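You operate a simulated robot arm through the tools that you are given. There is no shell and no other tool.

The job below is to be done with a simulated two-armed robot. You get a single attempt, and the scene is never put back.

Task
Home the grey machine, then lock pallet block 926 in the small chuck.
Fine: leave the other controls alone.

It is judged by the outcome, as a careful person would: the job done as asked, and still so three seconds after it is handed in. It fails if anything else is knocked over, pushed out of place, dropped, spilled or broken.

Robot
Two 6-joint arms with two-finger parallel grippers on one trunk that stands fixed in place. Base frame: the origin is at the foot of the trunk, x ahead of it, y to its left, z up. Lengths are in cm, angles in degrees, forces in N, time in s.
The left shoulder is at [28, 18.5, 123], the right one opposite. With the tool pointing down near the work surface each hand reaches from about 54 to 92 cm from the base axis, measured 20 degrees to its own side. Payload 1.57 kg a hand.
Tool frame (each hand has its own): the origin (TCP) lies between the finger pads and is the grasp point; the fingertips stand 3 cm ahead of it; z points along the fingers, y is the line along which they close. Largest opening 8 cm; finger width 1.7, thickness 1.2; the body of the gripper, 4 by 8.2 cm, starts 8 cm behind the TCP.
Orientation is that of the tool frame in the base frame, as a unit quaternion [x, y, z, w]. With the fingers straight down and closing along the base's y, the tool's x points along the base's -x, its y along +y and its z along -z.

Tools
- The arms move only by the tool jog_arm. It takes "left_rows", "right_rows" or both (then of equal length, played together; a hand with none holds still); each is a list of rows, each a list of 7 numbers: the turn, a rotation vector about the base's x, y, z in units of 4 degrees (1.0 is 4 degrees), then the shift along the base's x, y, z in units of 20 mm (1.0 is 20 mm), then the gripper command, from -1 (fully open) to 1 (shut), values between in proportion. In form: [[ax, ay, az, tx, ty, tz, grip], ...]. A call has 1 to 20 rows; each row shifts and turns the commanded pose from where the row before left it. A call with a number of a shift or a turn outside -1 to 1 is refused whole. A row lasts 0.2 s, in which the tool goes at most 5 cm and 8.6 degrees; a call with a longer step from one row to the next is refused whole, and so is a gripper value outside its range. A pose out of reach is approached as far as the arm can. The call stops where the force on the tool passes 90 N (or 10 N more than at its start, if that is more) or the arm is blocked; 0.2 s more then pass. The fingers move at their own pace (about 15.3 cm/s each) and stop on an object; they squeeze with about 32 N. The grip force told is the motor's: it shows also when the fingers shut on nothing. Time passes only in rows, and 0.2 s behind the last, so rows that do not move let the fingers close. It gives the time, the measured TCP pose, the force on the tool (base axes), the opening and the grip force at its end, in the units of the frame above (readings bear some noise), with the torque about the TCP (base axes, N m) and any sound that the robot's microphone picked up, and new pictures: "show" is both (left out), scene, wrist or none (wrist: the cameras of the hands that moved).
- Cameras (640 x 400 px; columns grow to the right, rows downward): "scene" is now at [21.77, -3.39, 165.38]; the picture's right is [-0.51, -0.86, 0.00], its down [-0.75, 0.44, -0.49] and it looks along [0.43, -0.25, -0.87] (base axes); focal length 223 px, centre (320, 200). "left" rides on the left gripper at [7.2, 0.7, -12.2] in its tool frame; the picture's right is [-0.09, 1.00, 0.00], its down [-0.84, -0.08, -0.54] and it looks along [-0.54, -0.05, 0.84] (tool axes); focal length 238 px, centre (320, 200). "right" rides on the right gripper at [7.2, -0.7, -12.2] in its tool frame; the picture's right is [0.09, 1.00, 0.00], its down [-0.84, 0.08, -0.54] and it looks along [-0.54, 0.05, 0.84] (tool axes); focal length 238 px, centre (320, 200). There is no depth. A picture from a camera that has moved, and an enlarged one, comes with that camera's place and axes in the base frame and with its lens.
- move_column(by): slides the trunk up (or, below 0, down) by that many cm; the arms and the scene camera ride with it, the base frame stays. It gives what a move gives, with no picture.
- turn_head(pan, tilt): turns the head with the scene camera to pan (to the left, within 86 degrees either way) and tilt (down, from -29 to 69), counted from straight ahead of the robot. It gives what a move gives, and a new picture of the scene camera.
- close_up(camera, box): a new picture of the part [left, top, right, bottom] of that camera's present view, enlarged. It takes no simulated time.
- hand_in(): hands the job in; it is judged then, once.

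Nothing tells you positions but the pictures and the camera data. Unless the task says otherwise, let go and move clear before handing in.

The tools are called as name(argument=value, ...) on one line, values as JSON. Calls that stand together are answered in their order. jog_arm: Moves the arms, as the interface text tells. Its arguments: {"type":"object","properties":{"left_rows":{"type":"array","items":{"type":"array","items":{"type":"number"}}},"right_rows":{"type":"array","items":{"type":"array","items":{"type":"number"}}},"show":{"type":"string","enum":["both","scene","wrist","none"]}},"required":[]} The other tools are called the same way: move_column (by) slides the trunk up or down; turn_head (pan, tilt) turns the head that bears the scene camera; close_up (camera, box) takes an enlarged picture of a part of a camera's view; hand_in () hands the job in.

At the start:

```text
time_s: 0.0
left_position: [55.28, -0.08, 127.97]
left_orientation: [0.0, 1.0, 0.0, -0.001]
left_wrist_force: [0.1, -0.5, 0.0]
left_wrist_torque: [0.03, -0.01, 0.0]
left_opening: 8.0
left_grasp_force: 0.0
right_position: [43.21, -42.98, 135.43]
right_orientation: [0.0, 1.0, 0.0, 0.001]
right_wrist_force: [-0.3, -0.8, -0.6]
right_wrist_torque: [0.0, 0.0, 0.01]
right_opening: 8.0
right_grasp_force: 0.0
trunk travel left (down, up): [-92.5, 6.5]
head pan, tilt: [-30.4, 60.4]
```

scene: 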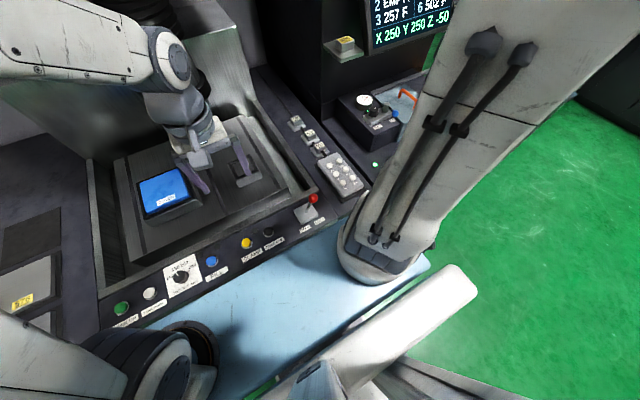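
right: 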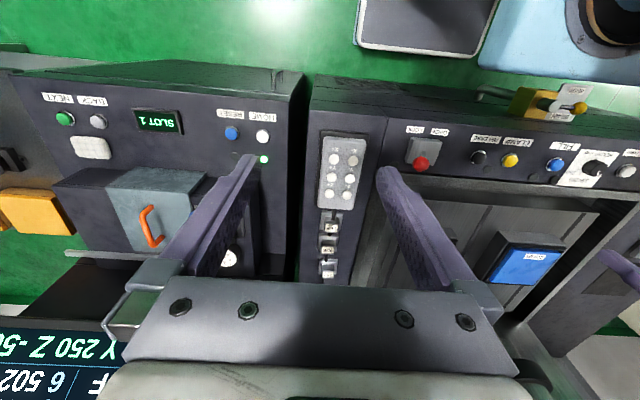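
left: 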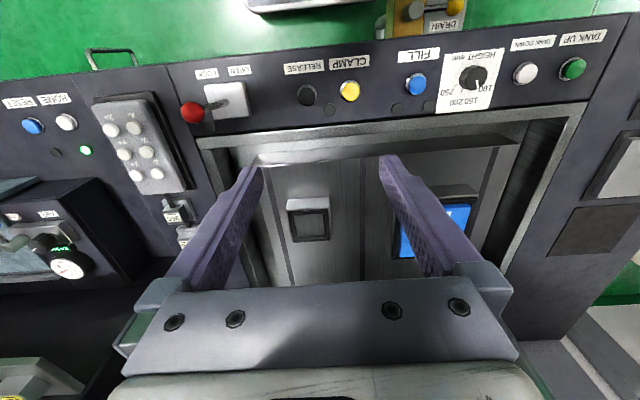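

I see a machine panel with labelled buttons and an EDM-like tank, a second panel with HOME/RESET and a pendant. I'll look more closely before moving anything.

close_up(camera="left", box=[0, 60, 240, 300])

close_up(camera="left", box=[180, 30, 640, 270])

close_up(camera="right", box=[0, 60, 320, 280])

close_up(camera="scene", box=[280, 0, 480, 200])

close_up(camera="right", box=[300, 60, 640, 290])

```text
1.67 times, centred on (120, 180) of left
camera zoom: at [47.97, 0.55, 140.22], right [0.09, 1.0, 0.0], down [0.84, -0.08, 0.54], along [0.54, -0.05, -0.84], focal length 397 px, centre (653, 233)
```

zoom: 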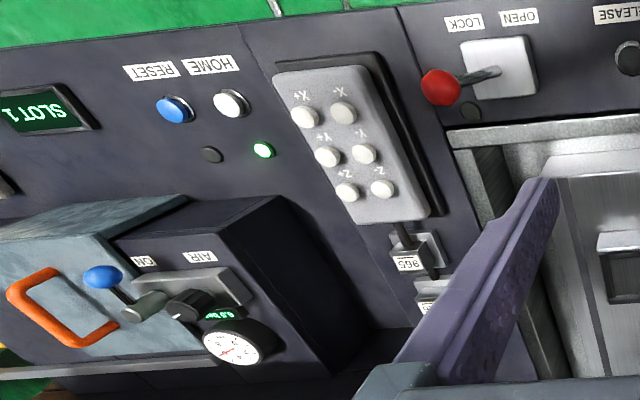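

```text
1.39 times, centred on (410, 150) of left
camera zoom: at [47.97, 0.55, 140.22], right [0.09, 1.0, 0.0], down [0.84, -0.08, 0.54], along [0.54, -0.05, -0.84], focal length 332 px, centre (195, 270)
```

zoom: 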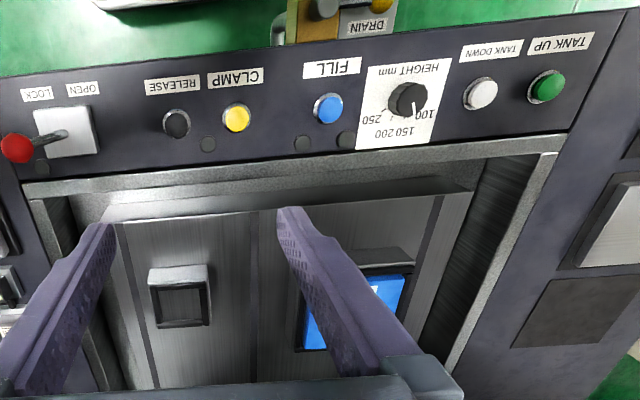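

```text
1.82 times, centred on (160, 170) of right
camera zoom: at [35.96, -43.57, 147.63], right [-0.09, 1.0, 0.0], down [0.84, 0.08, 0.54], along [0.54, 0.05, -0.84], focal length 433 px, centre (611, 254)
```

zoom: 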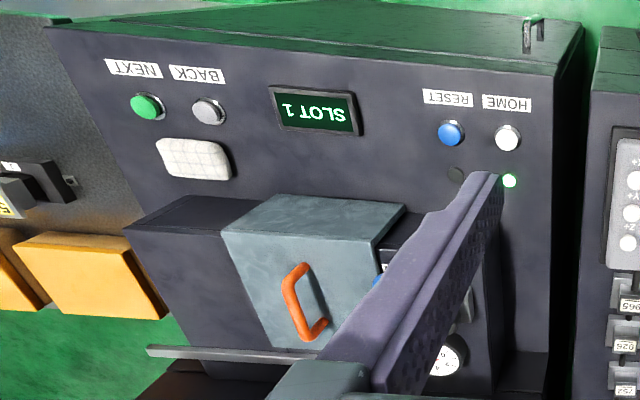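

```text
2.00 times, centred on (380, 100) of scene
camera zoom: at [21.77, -3.39, 165.38], right [-0.51, -0.86, 0.0], down [-0.75, 0.44, -0.49], along [0.43, -0.25, -0.87], focal length 447 px, centre (200, 400)
```

zoom: 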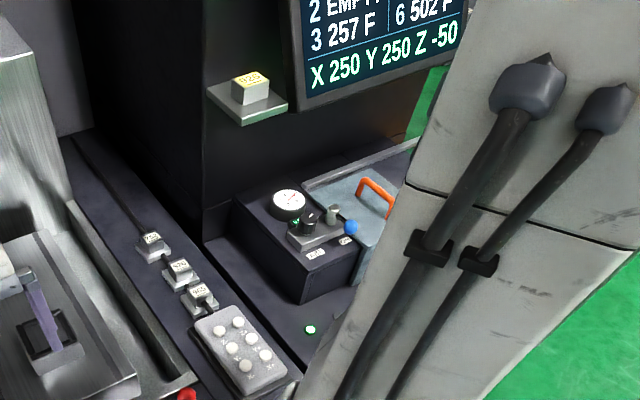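

```text
1.74 times, centred on (470, 175) of right
camera zoom: at [35.96, -43.57, 147.63], right [-0.09, 1.0, 0.0], down [0.84, 0.08, 0.54], along [0.54, 0.05, -0.84], focal length 414 px, centre (59, 244)
```

zoom: 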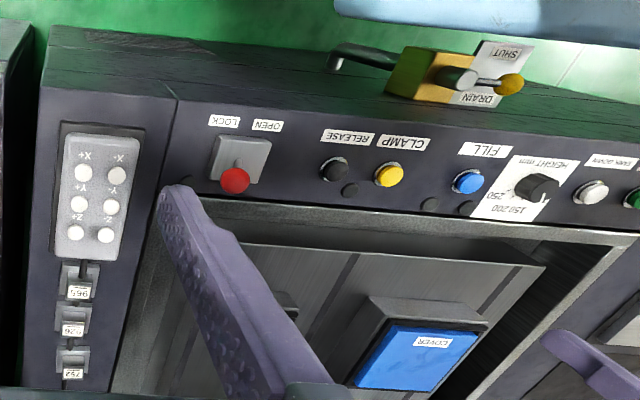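

The panel carries LOCK/OPEN lever, RELEASE/CLAMP buttons and a HOME button on a neighbouring cabinet; small tagged blocks stand beside the tank and one on a shelf. I'll turn the head to survey more.

turn_head(pan=-30, tilt=30)

close_up(camera="scene", box=[0, 0, 320, 200])

close_up(camera="scene", box=[320, 0, 640, 200])

close_up(camera="scene", box=[320, 200, 640, 400])

close_up(camera="scene", box=[0, 200, 320, 400])

```text
time_s: 0.9
left_position: [55.25, -0.09, 128.0]
left_orientation: [0.001, 1.0, -0.001, 0.0]
left_wrist_force: [-0.5, 0.2, 0.2]
left_wrist_torque: [0.05, 0.01, -0.01]
left_opening: 8.01
left_grasp_force: 0.0
right_position: [43.16, -42.89, 135.43]
right_orientation: [0.0, 1.0, -0.001, -0.001]
right_wrist_force: [0.6, -0.1, -0.9]
right_wrist_torque: [-0.01, 0.04, 0.0]
right_opening: 8.0
right_grasp_force: 0.0
trunk travel left (down, up): [-92.5, 6.5]
head pan, tilt: [-30.0, 30.0]
camera scene: at [23.89, -4.56, 169.63], right [-0.5, -0.87, 0.0], down [-0.43, 0.25, -0.87], along [0.75, -0.43, -0.5], focal length 223 px, centre (320, 200)
```

scene: 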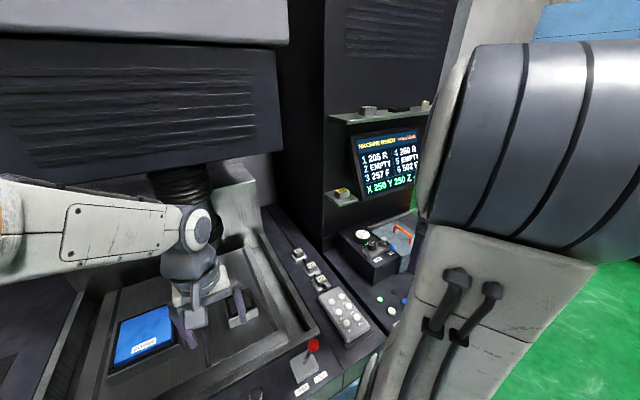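

```text
2.00 times, centred on (160, 100) of scene
camera zoom: at [23.89, -4.56, 169.63], right [-0.5, -0.87, 0.0], down [-0.43, 0.25, -0.87], along [0.75, -0.43, -0.5], focal length 447 px, centre (640, 400)
```

zoom: 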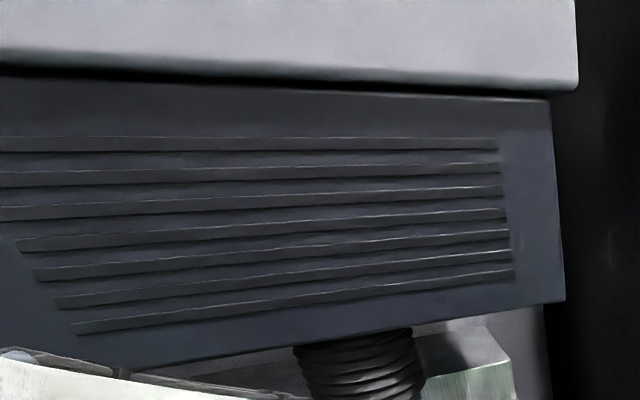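

```text
2.00 times, centred on (480, 100) of scene
camera zoom: at [23.89, -4.56, 169.63], right [-0.5, -0.87, 0.0], down [-0.43, 0.25, -0.87], along [0.75, -0.43, -0.5], focal length 447 px, centre (0, 400)
```

zoom: 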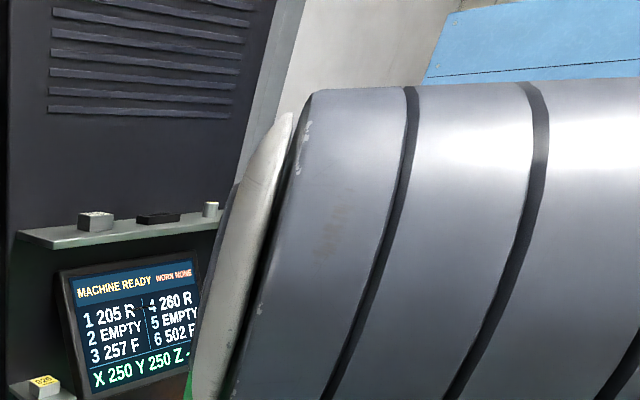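

```text
2.00 times, centred on (480, 300) of scene
camera zoom: at [23.89, -4.56, 169.63], right [-0.5, -0.87, 0.0], down [-0.43, 0.25, -0.87], along [0.75, -0.43, -0.5], focal length 447 px, centre (0, 0)
```

zoom: 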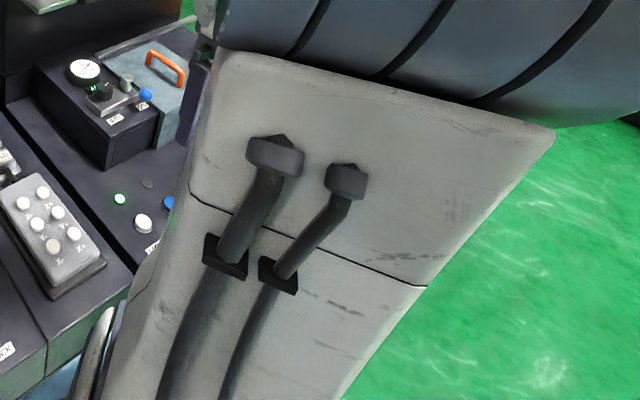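

```text
2.00 times, centred on (160, 300) of scene
camera zoom: at [23.89, -4.56, 169.63], right [-0.5, -0.87, 0.0], down [-0.43, 0.25, -0.87], along [0.75, -0.43, -0.5], focal length 447 px, centre (640, 0)
```

zoom: 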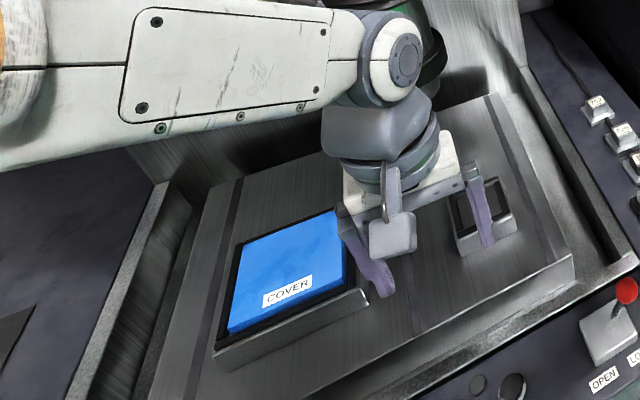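

The screen reads MACHINE READY / WORK NONE, with X 250 Y 250 Z -50. I'll look left and right for other things and try to read the block numbers.

turn_head(pan=40, tilt=45)

turn_head(pan=-75, tilt=40)

turn_head(pan=-40, tilt=45)

close_up(camera="scene", box=[220, 80, 380, 180])

close_up(camera="scene", box=[180, 140, 300, 240])

close_up(camera="right", box=[300, 200, 360, 290])

close_up(camera="left", box=[130, 180, 230, 260])

```text
time_s: 2.4
left_position: [55.33, -0.13, 128.08]
left_orientation: [0.001, 1.0, 0.0, 0.001]
left_wrist_force: [-1.1, 0.1, -0.6]
left_wrist_torque: [-0.02, -0.01, 0.0]
left_opening: 8.0
left_grasp_force: 0.0
right_position: [43.21, -42.94, 135.56]
right_orientation: [0.0, 1.0, 0.001, 0.0]
right_wrist_force: [-0.3, 0.1, 0.8]
right_wrist_torque: [-0.03, -0.01, 0.01]
right_opening: 8.0
right_grasp_force: 0.1
trunk travel left (down, up): [-92.5, 6.5]
head pan, tilt: [40.0, 45.0]
camera scene: at [22.3, 5.19, 167.37], right [0.64, -0.77, 0.0], down [-0.54, -0.45, -0.71], along [0.54, 0.45, -0.71], focal length 223 px, centre (320, 200)
```

scene: 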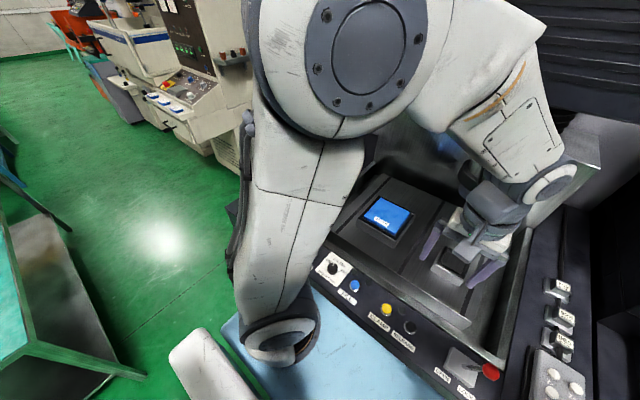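

```text
time_s: 4.3
left_position: [55.26, -0.18, 128.03]
left_orientation: [-0.001, 1.0, 0.0, 0.0]
left_wrist_force: [0.2, -0.1, 0.3]
left_wrist_torque: [-0.02, -0.02, -0.02]
left_opening: 8.0
left_grasp_force: 0.1
right_position: [43.17, -42.92, 135.46]
right_orientation: [0.0, 1.0, 0.0, 0.0]
right_wrist_force: [0.4, -0.5, 1.2]
right_wrist_torque: [0.02, 0.01, 0.01]
right_opening: 8.01
right_grasp_force: 0.1
trunk travel left (down, up): [-92.5, 6.5]
head pan, tilt: [-75.0, 40.0]
camera scene: at [18.26, -8.25, 168.1], right [-0.97, -0.26, 0.0], down [-0.17, 0.62, -0.77], along [0.2, -0.74, -0.64], focal length 223 px, centre (320, 200)
```

scene: 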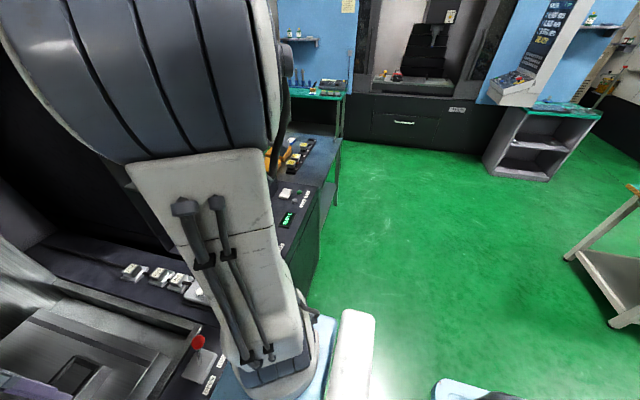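

```text
time_s: 5.3
left_position: [55.25, -0.16, 128.06]
left_orientation: [0.0, 1.0, 0.0, -0.001]
left_wrist_force: [0.0, 0.5, 0.6]
left_wrist_torque: [0.01, -0.03, -0.02]
left_opening: 8.03
left_grasp_force: 0.3
right_position: [43.17, -42.91, 135.46]
right_orientation: [0.0, 1.0, 0.0, 0.0]
right_wrist_force: [-0.1, 0.3, -0.5]
right_wrist_torque: [0.0, 0.01, -0.02]
right_opening: 8.02
right_grasp_force: 0.1
trunk travel left (down, up): [-92.5, 6.5]
head pan, tilt: [-40.0, 45.0]
camera scene: at [22.29, -5.27, 167.37], right [-0.64, -0.77, 0.0], down [-0.54, 0.46, -0.71], along [0.54, -0.46, -0.71], focal length 223 px, centre (320, 200)
```

scene: 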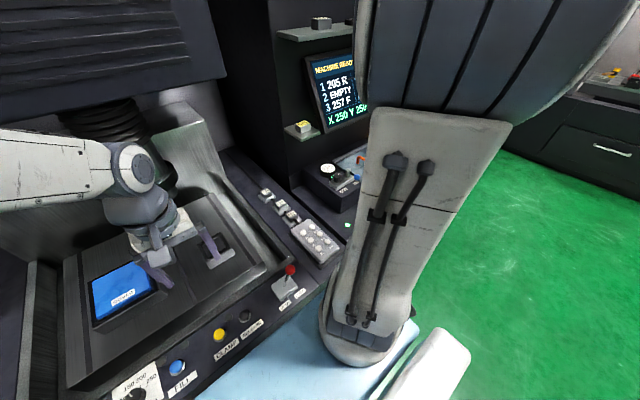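

```text
4.00 times, centred on (300, 130) of scene
camera zoom: at [22.29, -5.27, 167.37], right [-0.64, -0.77, 0.0], down [-0.54, 0.46, -0.71], along [0.54, -0.46, -0.71], focal length 894 px, centre (400, 480)
```

zoom: 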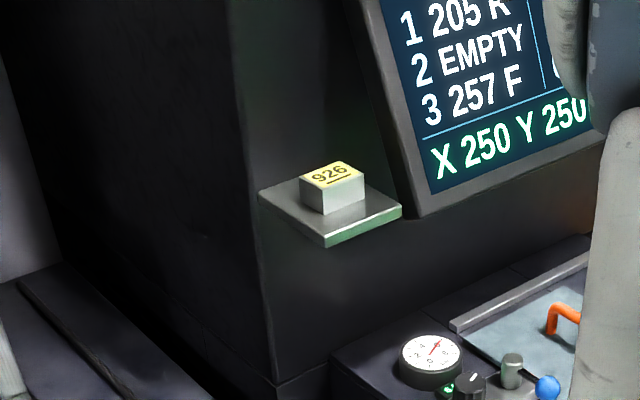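

```text
4.00 times, centred on (240, 190) of scene
camera zoom: at [22.29, -5.27, 167.37], right [-0.64, -0.77, 0.0], down [-0.54, 0.46, -0.71], along [0.54, -0.46, -0.71], focal length 894 px, centre (640, 240)
```

zoom: 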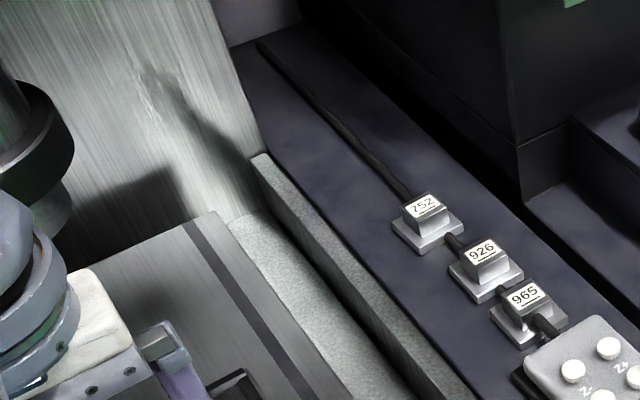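

```text
4.44 times, centred on (330, 245) of right
camera zoom: at [35.96, -43.57, 147.63], right [-0.09, 1.0, 0.0], down [0.84, 0.08, 0.54], along [0.54, 0.05, -0.84], focal length 1059 px, centre (276, 0)
```

zoom: 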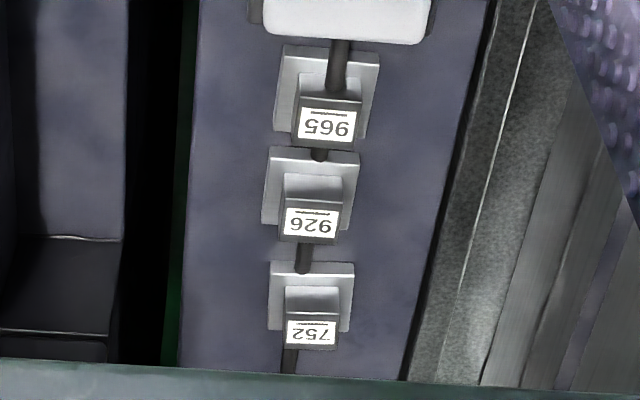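

```text
5.00 times, centred on (180, 220) of left
camera zoom: at [47.97, 0.55, 140.22], right [0.09, 1.0, 0.0], down [0.84, -0.08, 0.54], along [0.54, -0.05, -0.84], focal length 1192 px, centre (1020, 100)
```

zoom: 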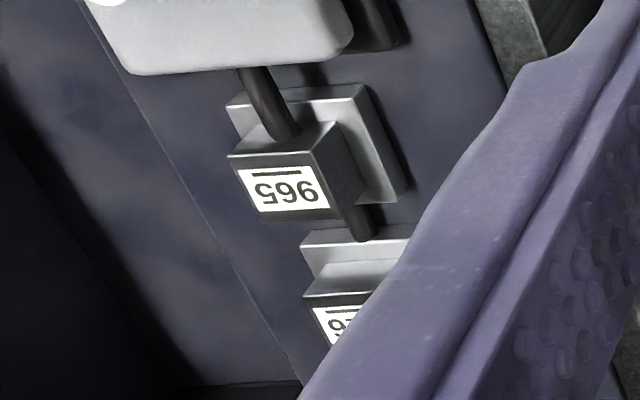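

Two items read 926: one with a yellow label on a small shelf by the screen, and one white-tagged piece in a row on the pendant cable. I'll tilt the right wrist camera forward to look at both properly.

jog_arm(right_rows=[[0, -1, 0, 0, 0, 0, -1], [0, -1, 0, 0, 0, 0, -1], [0, -1, 0, 0, 0, 0, -1], [0, -1, 0, 0, 0, 0, -1], [0, -1, 0, 0, 0, 0, -1], [0, -1, 0, 0, 0, 0, -1], [0, -1, 0, 0, 0, 0, -1]], show="wrist")

```text
time_s: 6.9
left_position: [55.25, -0.05, 128.01]
left_orientation: [0.0, 1.0, 0.001, 0.0]
left_wrist_force: [-0.5, 0.2, -0.2]
left_wrist_torque: [0.03, -0.03, -0.02]
left_opening: 8.05
left_grasp_force: 0.0
right_position: [43.2, -42.9, 135.52]
right_orientation: [0.001, 0.97, 0.0, 0.243]
right_wrist_force: [0.0, -1.0, -0.2]
right_wrist_torque: [0.01, 0.02, 0.0]
right_opening: 7.99
right_grasp_force: 0.2
trunk travel left (down, up): [-92.5, 6.5]
head pan, tilt: [-40.0, 45.0]
camera right: at [31.05, -43.55, 142.85], right [-0.08, 1.0, -0.04], down [0.48, 0.08, 0.87], along [0.87, 0.05, -0.49], focal length 238 px, centre (320, 200)
```

right: 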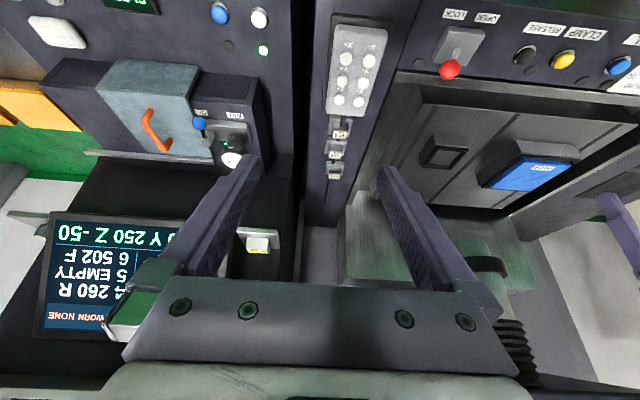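

close_up(camera="right", box=[220, 200, 300, 280])

close_up(camera="right", box=[300, 100, 380, 190])

close_up(camera="right", box=[20, 180, 200, 360])

close_up(camera="right", box=[400, 0, 640, 200])

close_up(camera="right", box=[0, 0, 300, 180])

```text
5.00 times, centred on (260, 240) of right
camera zoom: at [31.05, -43.55, 142.85], right [-0.08, 1.0, -0.04], down [0.48, 0.08, 0.87], along [0.87, 0.05, -0.49], focal length 1192 px, centre (620, 0)
```

zoom: 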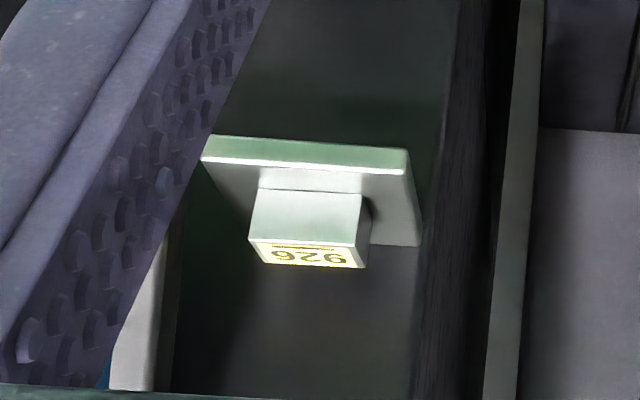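

```text
4.44 times, centred on (340, 145) of right
camera zoom: at [31.05, -43.55, 142.85], right [-0.08, 1.0, -0.04], down [0.48, 0.08, 0.87], along [0.87, 0.05, -0.49], focal length 1059 px, centre (231, 444)
```

zoom: 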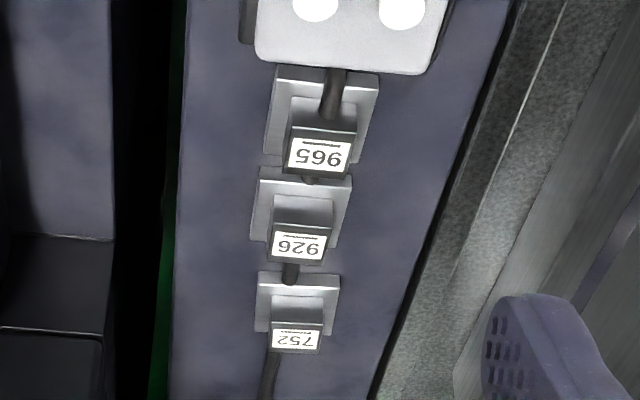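

```text
2.22 times, centred on (110, 270) of right
camera zoom: at [31.05, -43.55, 142.85], right [-0.08, 1.0, -0.04], down [0.48, 0.08, 0.87], along [0.87, 0.05, -0.49], focal length 530 px, centre (787, 44)
```

zoom: 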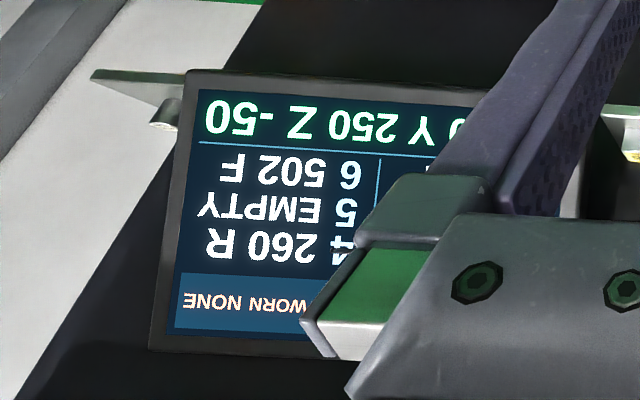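

```text
2.00 times, centred on (520, 100) of right
camera zoom: at [31.05, -43.55, 142.85], right [-0.08, 1.0, -0.04], down [0.48, 0.08, 0.87], along [0.87, 0.05, -0.49], focal length 477 px, centre (-80, 400)
```

zoom: 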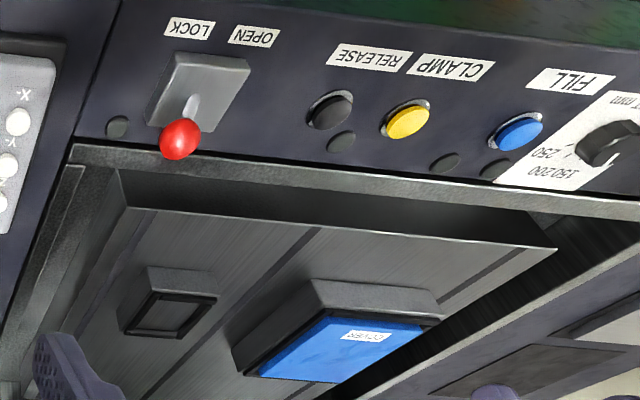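

```text
2.13 times, centred on (150, 90) of right
camera zoom: at [31.05, -43.55, 142.85], right [-0.08, 1.0, -0.04], down [0.48, 0.08, 0.87], along [0.87, 0.05, -0.49], focal length 508 px, centre (683, 435)
```

zoom: 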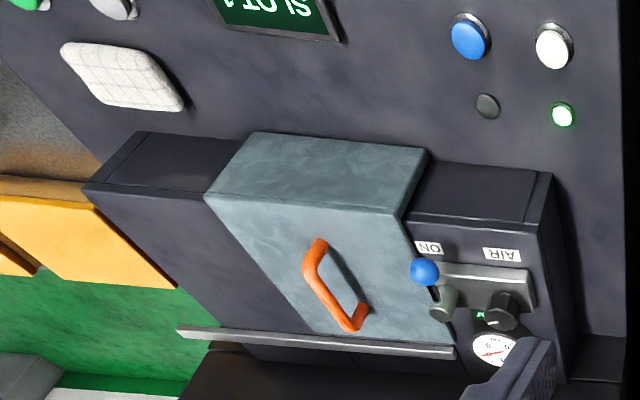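

The screen also says WORN NONE. The white-tagged pieces (965, 926, 752) seem to have the pendant cable running through them, so they look like cable clips, whereas the yellow-labelled 926 on the shelf is loose; I'll move the right camera closer to confirm.

jog_arm(right_rows=[[0, 0.5, 0, 0.95, 0.14, -0.6, -1], [0, 0.5, 0, 0.95, 0.14, -0.6, -1], [0, 0.5, 0, 0.95, 0.14, -0.6, -1], [0, 0.5, 0, 0.95, 0.14, -0.6, -1], [0, 0.5, 0, 0.95, 0.14, -0.6, -1], [0, 0.5, 0, 0.95, 0.14, -0.6, -1], [0, 0.5, 0, 0.95, 0.14, -0.6, -1], [0, 0.5, 0, 0.95, 0.14, -0.6, -1], [0, 0.5, 0, 0.95, 0.14, -0.6, -1], [0, 0.5, 0, 0.95, 0.14, -0.6, -1], [0, 0.5, 0, 0.95, 0.14, -0.6, -1], [0, 0.5, 0, 0.95, 0.14, -0.6, -1]], show="both")

```text
time_s: 9.5
left_position: [55.23, 0.06, 128.05]
left_orientation: [0.0, 1.0, 0.0, 0.0]
left_wrist_force: [0.5, 0.0, -1.0]
left_wrist_torque: [0.01, 0.0, 0.02]
left_opening: 8.0
left_grasp_force: 0.1
right_position: [66.13, -39.58, 121.02]
right_orientation: [0.001, 0.999, 0.0, 0.034]
right_wrist_force: [-0.1, 0.6, 0.2]
right_wrist_torque: [0.02, -0.02, 0.0]
right_opening: 7.99
right_grasp_force: 0.1
trunk travel left (down, up): [-92.5, 6.5]
head pan, tilt: [-40.0, 45.0]
camera scene: at [22.29, -5.27, 167.37], right [-0.64, -0.77, 0.0], down [-0.54, 0.45, -0.71], along [0.54, -0.45, -0.71], focal length 223 px, centre (320, 200)
camera right: at [57.91, -40.14, 132.62], right [-0.09, 1.0, -0.01], down [0.8, 0.08, 0.6], along [0.6, 0.05, -0.8], focal length 238 px, centre (320, 200)
```

scene: 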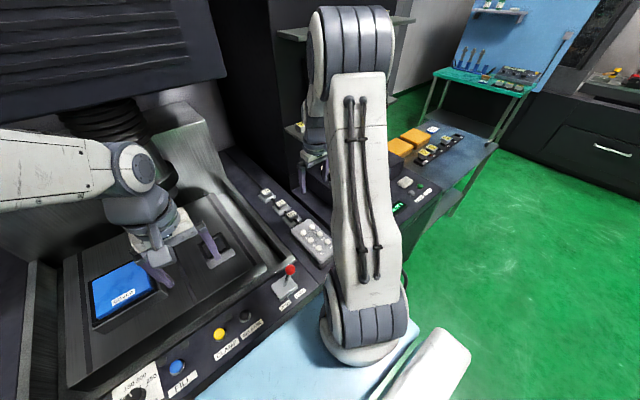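
right: 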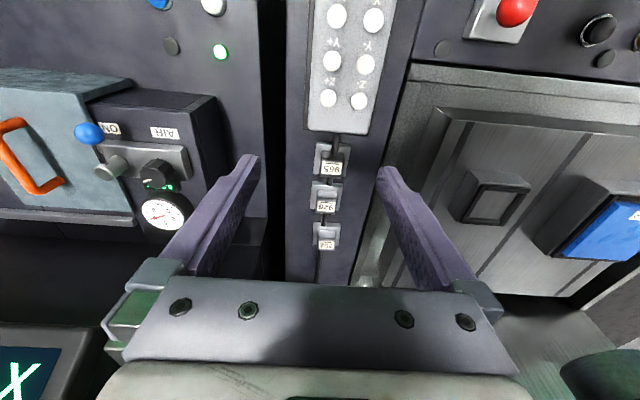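

close_up(camera="right", box=[295, 125, 365, 285])

close_up(camera="scene", box=[380, 110, 500, 220])

close_up(camera="scene", box=[250, 170, 350, 270])

close_up(camera="scene", box=[250, 0, 420, 120])

close_up(camera="right", box=[440, 140, 640, 290])

```text
2.50 times, centred on (330, 205) of right
camera zoom: at [57.91, -40.14, 132.62], right [-0.09, 1.0, -0.01], down [0.8, 0.08, 0.6], along [0.6, 0.05, -0.8], focal length 596 px, centre (295, 188)
```

zoom: 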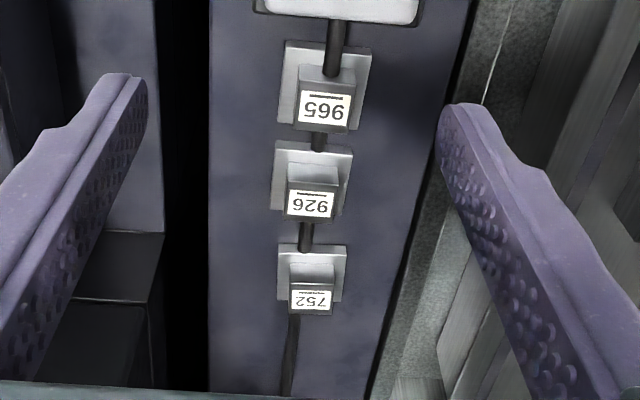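

```text
3.64 times, centred on (440, 165) of scene
camera zoom: at [22.29, -5.27, 167.37], right [-0.64, -0.77, 0.0], down [-0.54, 0.45, -0.71], along [0.54, -0.45, -0.71], focal length 812 px, centre (-116, 327)
```

zoom: 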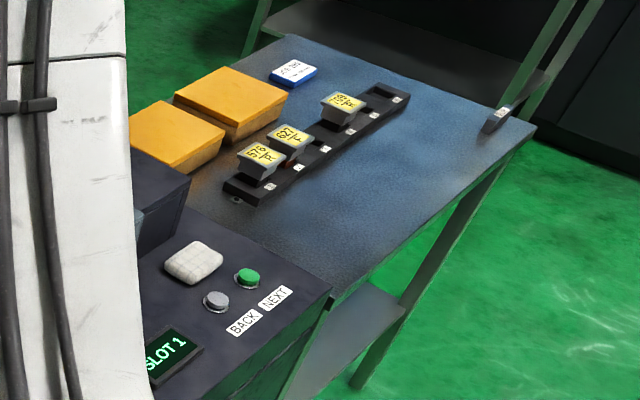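

```text
4.00 times, centred on (300, 220) of scene
camera zoom: at [22.29, -5.27, 167.37], right [-0.64, -0.77, 0.0], down [-0.54, 0.45, -0.71], along [0.54, -0.45, -0.71], focal length 894 px, centre (400, 120)
```

zoom: 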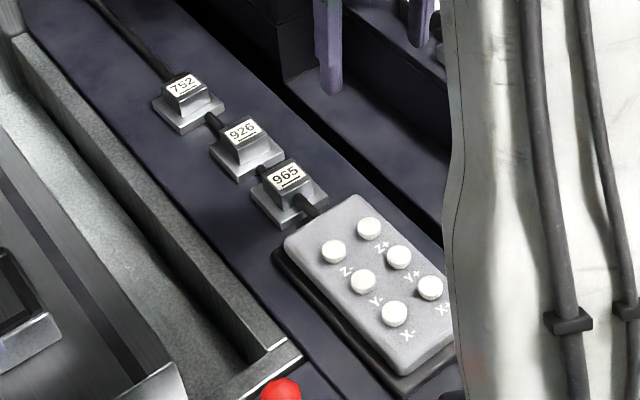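

```text
3.33 times, centred on (335, 60) of scene
camera zoom: at [22.29, -5.27, 167.37], right [-0.64, -0.77, 0.0], down [-0.54, 0.45, -0.71], along [0.54, -0.45, -0.71], focal length 745 px, centre (270, 667)
```

zoom: 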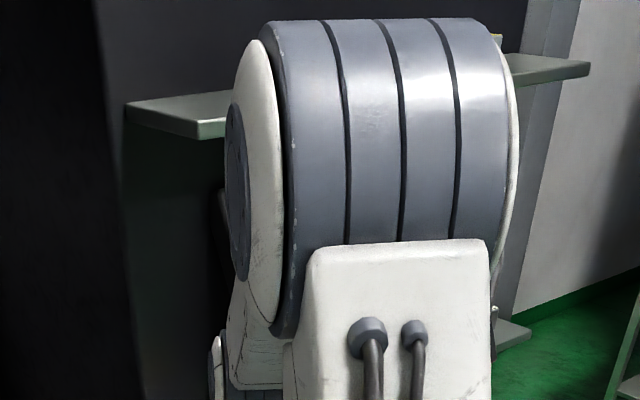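

```text
2.67 times, centred on (540, 215) of right
camera zoom: at [57.91, -40.14, 132.62], right [-0.09, 1.0, -0.01], down [0.8, 0.08, 0.6], along [0.6, 0.05, -0.8], focal length 636 px, centre (-267, 160)
```

zoom: 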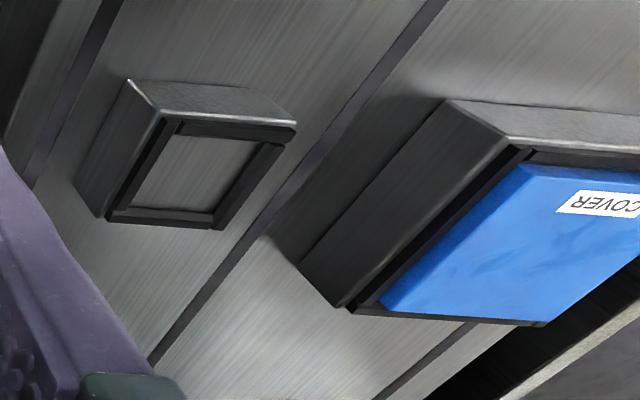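

The bench to the right holds electrodes with yellow labels (number over a letter), so the label colour could matter for which 926 is the pallet block. I'll zoom in hard on all the candidates.

close_up(camera="right", box=[310, 175, 350, 225])

close_up(camera="right", box=[310, 130, 350, 185])

close_up(camera="scene", box=[255, 180, 305, 230])

close_up(camera="scene", box=[410, 120, 490, 170])

close_up(camera="left", box=[160, 190, 210, 240])

```text
8.00 times, centred on (330, 200) of right
camera zoom: at [57.91, -40.14, 132.62], right [-0.09, 1.0, -0.01], down [0.8, 0.08, 0.6], along [0.6, 0.05, -0.8], focal length 1907 px, centre (240, 200)
```

zoom: 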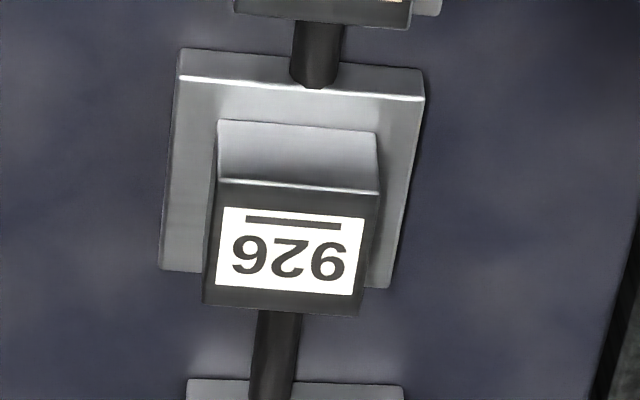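

```text
7.27 times, centred on (330, 158) of right
camera zoom: at [57.91, -40.14, 132.62], right [-0.09, 1.0, -0.01], down [0.8, 0.08, 0.6], along [0.6, 0.05, -0.8], focal length 1734 px, centre (247, 509)
```

zoom: 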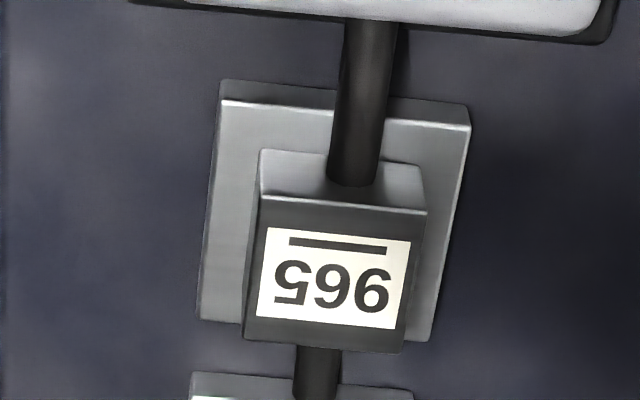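

```text
8.00 times, centred on (280, 205) of scene
camera zoom: at [22.29, -5.27, 167.37], right [-0.64, -0.77, 0.0], down [-0.54, 0.45, -0.71], along [0.54, -0.45, -0.71], focal length 1787 px, centre (640, 160)
```

zoom: 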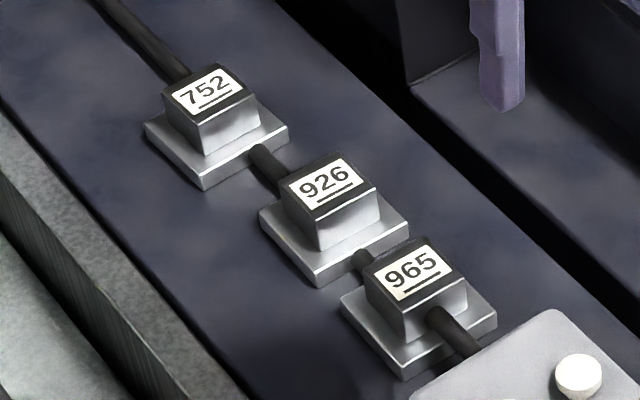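

```text
8.00 times, centred on (450, 145) of scene
camera zoom: at [22.29, -5.27, 167.37], right [-0.64, -0.77, 0.0], down [-0.54, 0.45, -0.71], along [0.54, -0.45, -0.71], focal length 1787 px, centre (-720, 640)
```

zoom: 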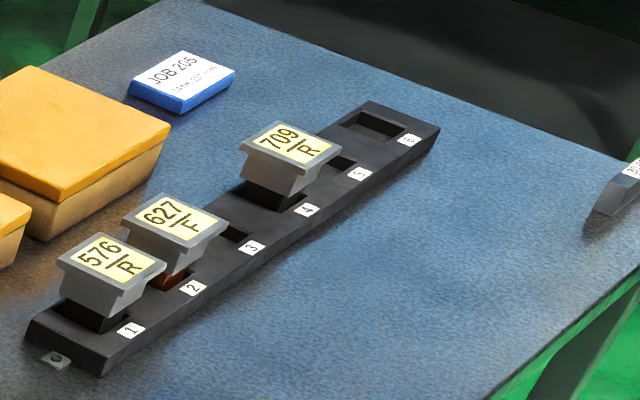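

```text
8.00 times, centred on (185, 215) of left
camera zoom: at [47.98, 0.54, 140.21], right [0.09, 1.0, 0.0], down [0.84, -0.08, 0.54], along [0.54, -0.05, -0.84], focal length 1907 px, centre (1400, 80)
```

zoom: 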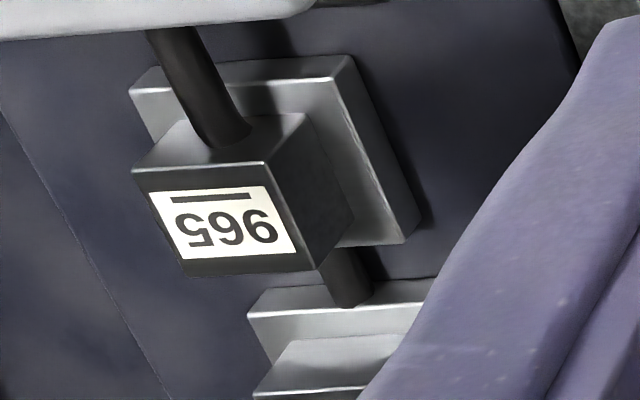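

The white-tagged pieces each have a square base plate with a smaller labelled head; the straight pendant cable just clips past them at different heights. I'll measure the chuck pocket and compare it with both 926 candidates.

close_up(camera="left", box=[270, 180, 350, 260])

close_up(camera="right", box=[440, 160, 540, 240])

jog_arm(right_rows=[[0, -1, -0.5, -1, 0.5, 0, -1], [0, -1, -0.5, -1, 0.5, 0, -1], [0, -1, -0.5, -1, 0.5, 0, -1], [0, -1, -0.5, -1, 0.5, 0, -1], [0, -1, -0.5, -1, 0.5, 0, -1], [0, -1, -0.5, -1, 0.5, 0, -1], [0, -1, -0.5, -1, 0.5, 0, -1]], show="both")

```text
5.00 times, centred on (310, 220) of left
camera zoom: at [47.98, 0.54, 140.21], right [0.09, 1.0, 0.0], down [0.84, -0.08, 0.54], along [0.54, -0.05, -0.84], focal length 1192 px, centre (370, 100)
```

zoom: 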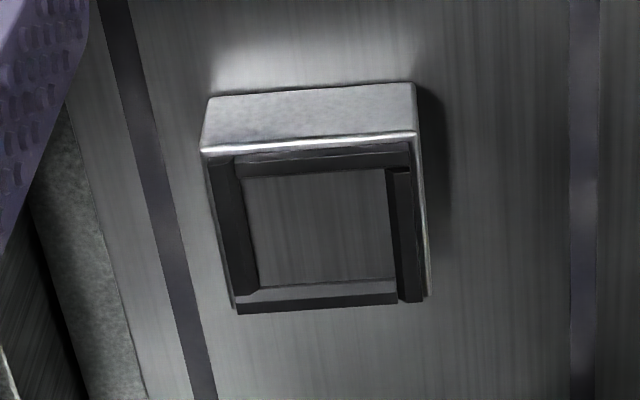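

```text
5.00 times, centred on (490, 200) of right
camera zoom: at [57.91, -40.14, 132.62], right [-0.09, 1.0, -0.01], down [0.8, 0.08, 0.6], along [0.6, 0.05, -0.8], focal length 1192 px, centre (-530, 200)
```

zoom: 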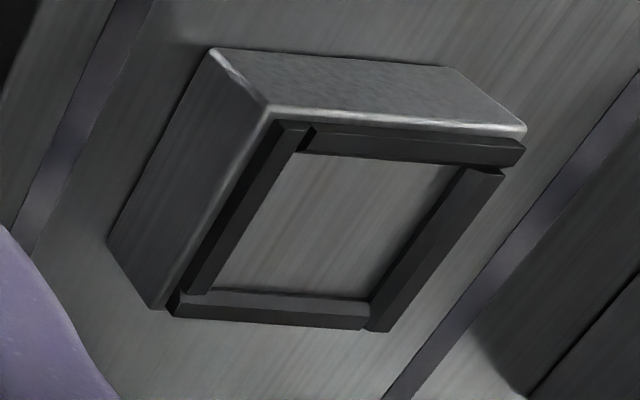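

```text
time_s: 11.1
left_position: [55.21, -0.02, 128.17]
left_orientation: [0.001, 1.0, 0.0, 0.0]
left_wrist_force: [0.2, 0.3, 0.5]
left_wrist_torque: [0.01, 0.02, 0.0]
left_opening: 8.01
left_grasp_force: 0.1
right_position: [55.94, -36.53, 123.28]
right_orientation: [0.121, 0.954, -0.003, 0.274]
right_wrist_force: [-0.1, 0.1, 0.0]
right_wrist_torque: [0.0, -0.03, 0.0]
right_opening: 8.03
right_grasp_force: 0.1
right hand out of reach, approached as far as the arm can: row 6, 7
trunk travel left (down, up): [-92.5, 6.5]
head pan, tilt: [-40.0, 45.0]
camera scene: at [22.29, -5.26, 167.37], right [-0.64, -0.77, 0.0], down [-0.54, 0.45, -0.71], along [0.54, -0.45, -0.71], focal length 223 px, centre (320, 200)
camera right: at [43.43, -34.57, 129.8], right [0.16, 0.99, 0.01], down [0.42, -0.08, 0.9], along [0.89, -0.14, -0.43], focal length 238 px, centre (320, 200)
```

scene: 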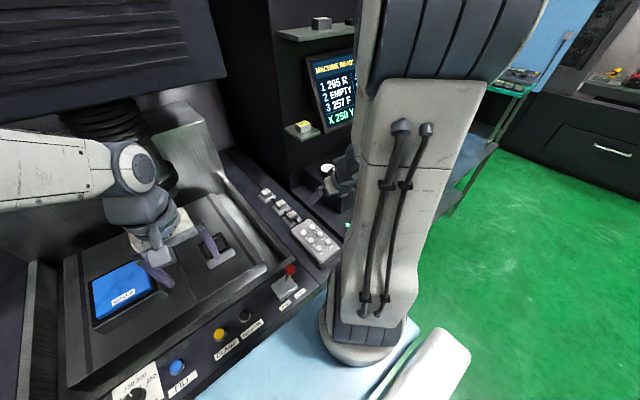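
right: 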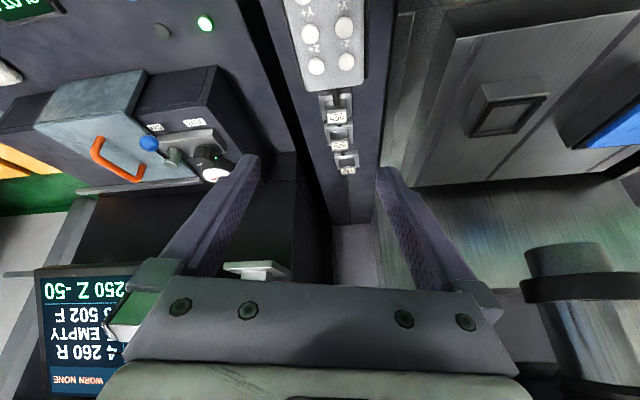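

The small chuck's top is about 10 × 10 cm centred near (83, -5, 96), and the jaws leave roughly a 6.5 cm pocket; the white 926's base plate is about 6 cm. Next I'll look hard at the shelf item.

close_up(camera="scene", box=[280, 110, 330, 145])

close_up(camera="scene", box=[270, 0, 360, 50])

close_up(camera="scene", box=[195, 225, 245, 275])

close_up(camera="scene", box=[260, 255, 320, 310])

close_up(camera="right", box=[215, 250, 295, 290])

```text
11.43 times, centred on (305, 128) of scene
camera zoom: at [22.29, -5.26, 167.37], right [-0.64, -0.77, 0.0], down [-0.54, 0.45, -0.71], along [0.54, -0.45, -0.71], focal length 2553 px, centre (491, 1029)
```

zoom: 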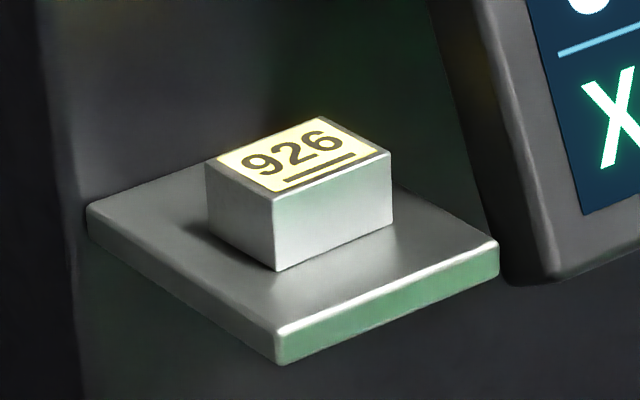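

```text
7.11 times, centred on (315, 25) of scene
camera zoom: at [22.29, -5.26, 167.37], right [-0.64, -0.77, 0.0], down [-0.54, 0.45, -0.71], along [0.54, -0.45, -0.71], focal length 1589 px, centre (356, 1444)
```

zoom: 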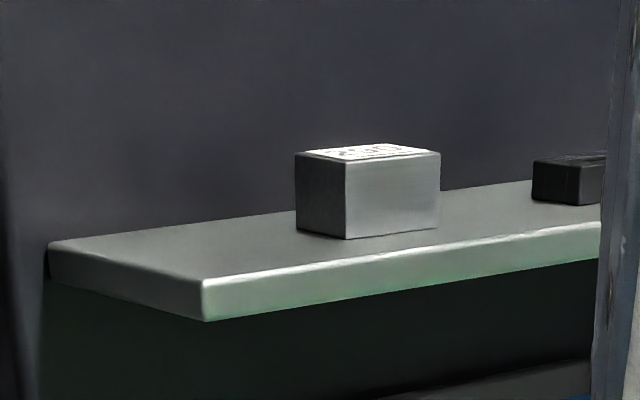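

```text
8.00 times, centred on (220, 250) of scene
camera zoom: at [22.29, -5.26, 167.37], right [-0.64, -0.77, 0.0], down [-0.54, 0.45, -0.71], along [0.54, -0.45, -0.71], focal length 1787 px, centre (1120, -200)
```

zoom: 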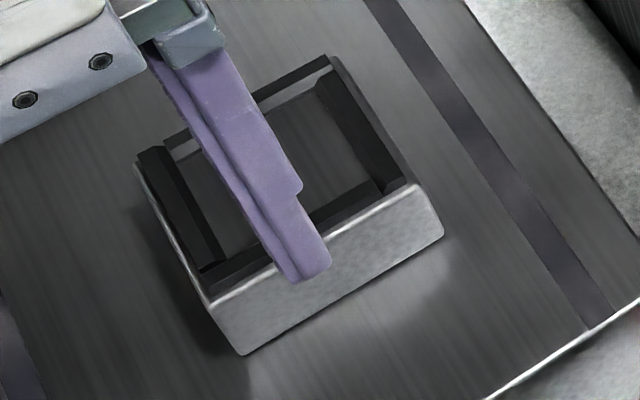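

```text
7.27 times, centred on (290, 282) of scene
camera zoom: at [22.29, -5.26, 167.37], right [-0.64, -0.77, 0.0], down [-0.54, 0.45, -0.71], along [0.54, -0.45, -0.71], focal length 1625 px, centre (538, -400)
```

zoom: 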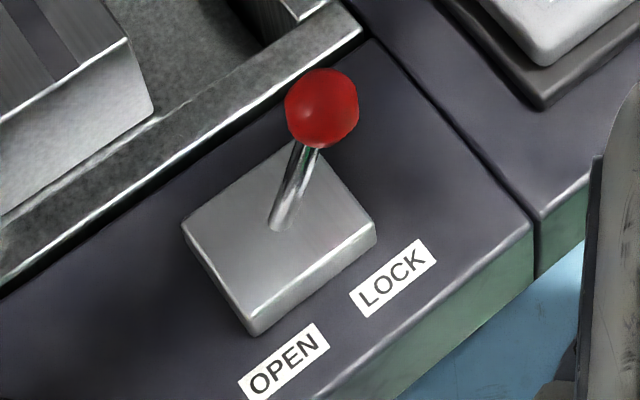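

```text
8.00 times, centred on (255, 270) of right
camera zoom: at [43.43, -34.57, 129.8], right [0.16, 0.99, 0.01], down [0.42, -0.08, 0.9], along [0.89, -0.14, -0.43], focal length 1907 px, centre (840, -360)
```

zoom: 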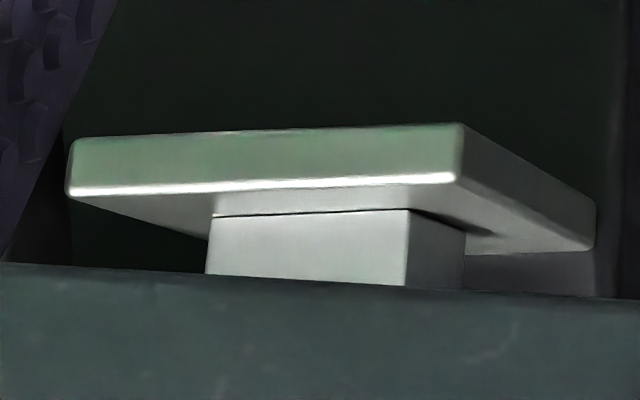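

close_up(camera="scene", box=[308, 14, 338, 34])

close_up(camera="scene", box=[262, 182, 302, 222])

close_up(camera="scene", box=[300, 45, 360, 130])

close_up(camera="right", box=[300, 80, 380, 190])

close_up(camera="right", box=[130, 110, 250, 190])

```text
16.00 times, centred on (323, 24) of scene
camera zoom: at [22.29, -5.26, 167.37], right [-0.64, -0.77, 0.0], down [-0.54, 0.45, -0.71], along [0.54, -0.45, -0.71], focal length 3574 px, centre (272, 3016)
```

zoom: 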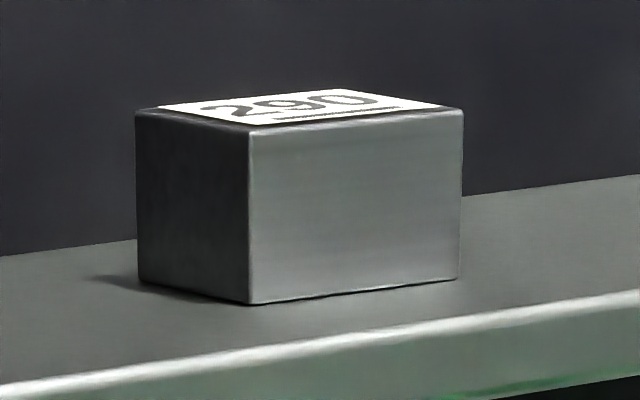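

```text
10.00 times, centred on (282, 202) of scene
camera zoom: at [22.29, -5.26, 167.37], right [-0.64, -0.77, 0.0], down [-0.54, 0.45, -0.71], along [0.54, -0.45, -0.71], focal length 2234 px, centre (700, 180)
```

zoom: 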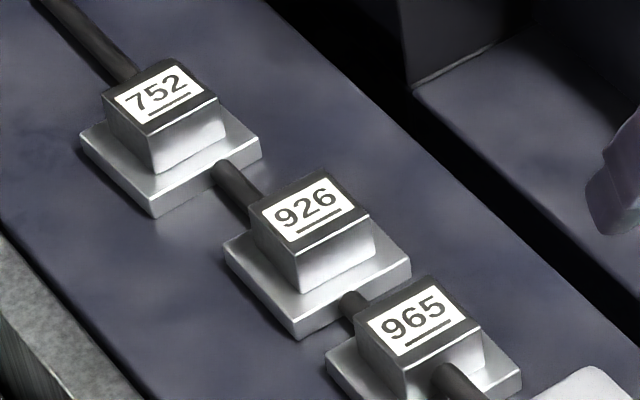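

```text
4.71 times, centred on (330, 88) of scene
camera zoom: at [22.29, -5.26, 167.37], right [-0.64, -0.77, 0.0], down [-0.54, 0.45, -0.71], along [0.54, -0.45, -0.71], focal length 1051 px, centre (273, 729)
```

zoom: 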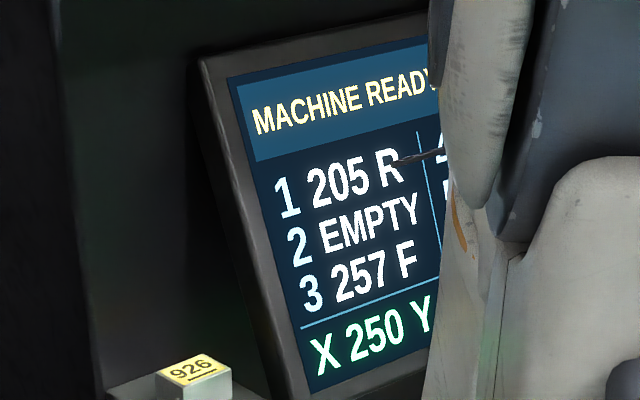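

```text
3.64 times, centred on (340, 135) of right
camera zoom: at [43.43, -34.57, 129.8], right [0.16, 0.99, 0.01], down [0.42, -0.08, 0.9], along [0.89, -0.14, -0.43], focal length 867 px, centre (247, 436)
```

zoom: 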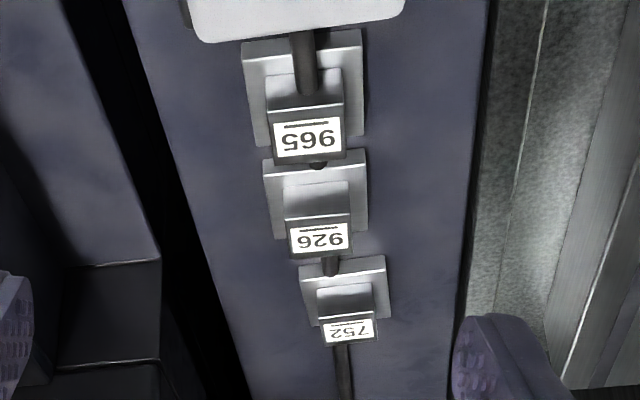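

```text
5.00 times, centred on (190, 150) of right
camera zoom: at [43.43, -34.57, 129.8], right [0.16, 0.99, 0.01], down [0.42, -0.08, 0.9], along [0.89, -0.14, -0.43], focal length 1192 px, centre (970, 450)
```

zoom: 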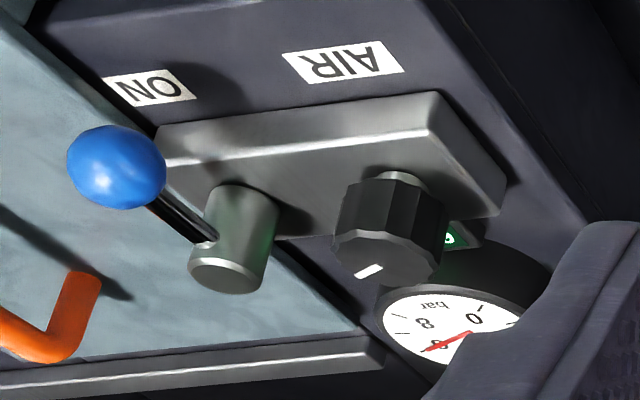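

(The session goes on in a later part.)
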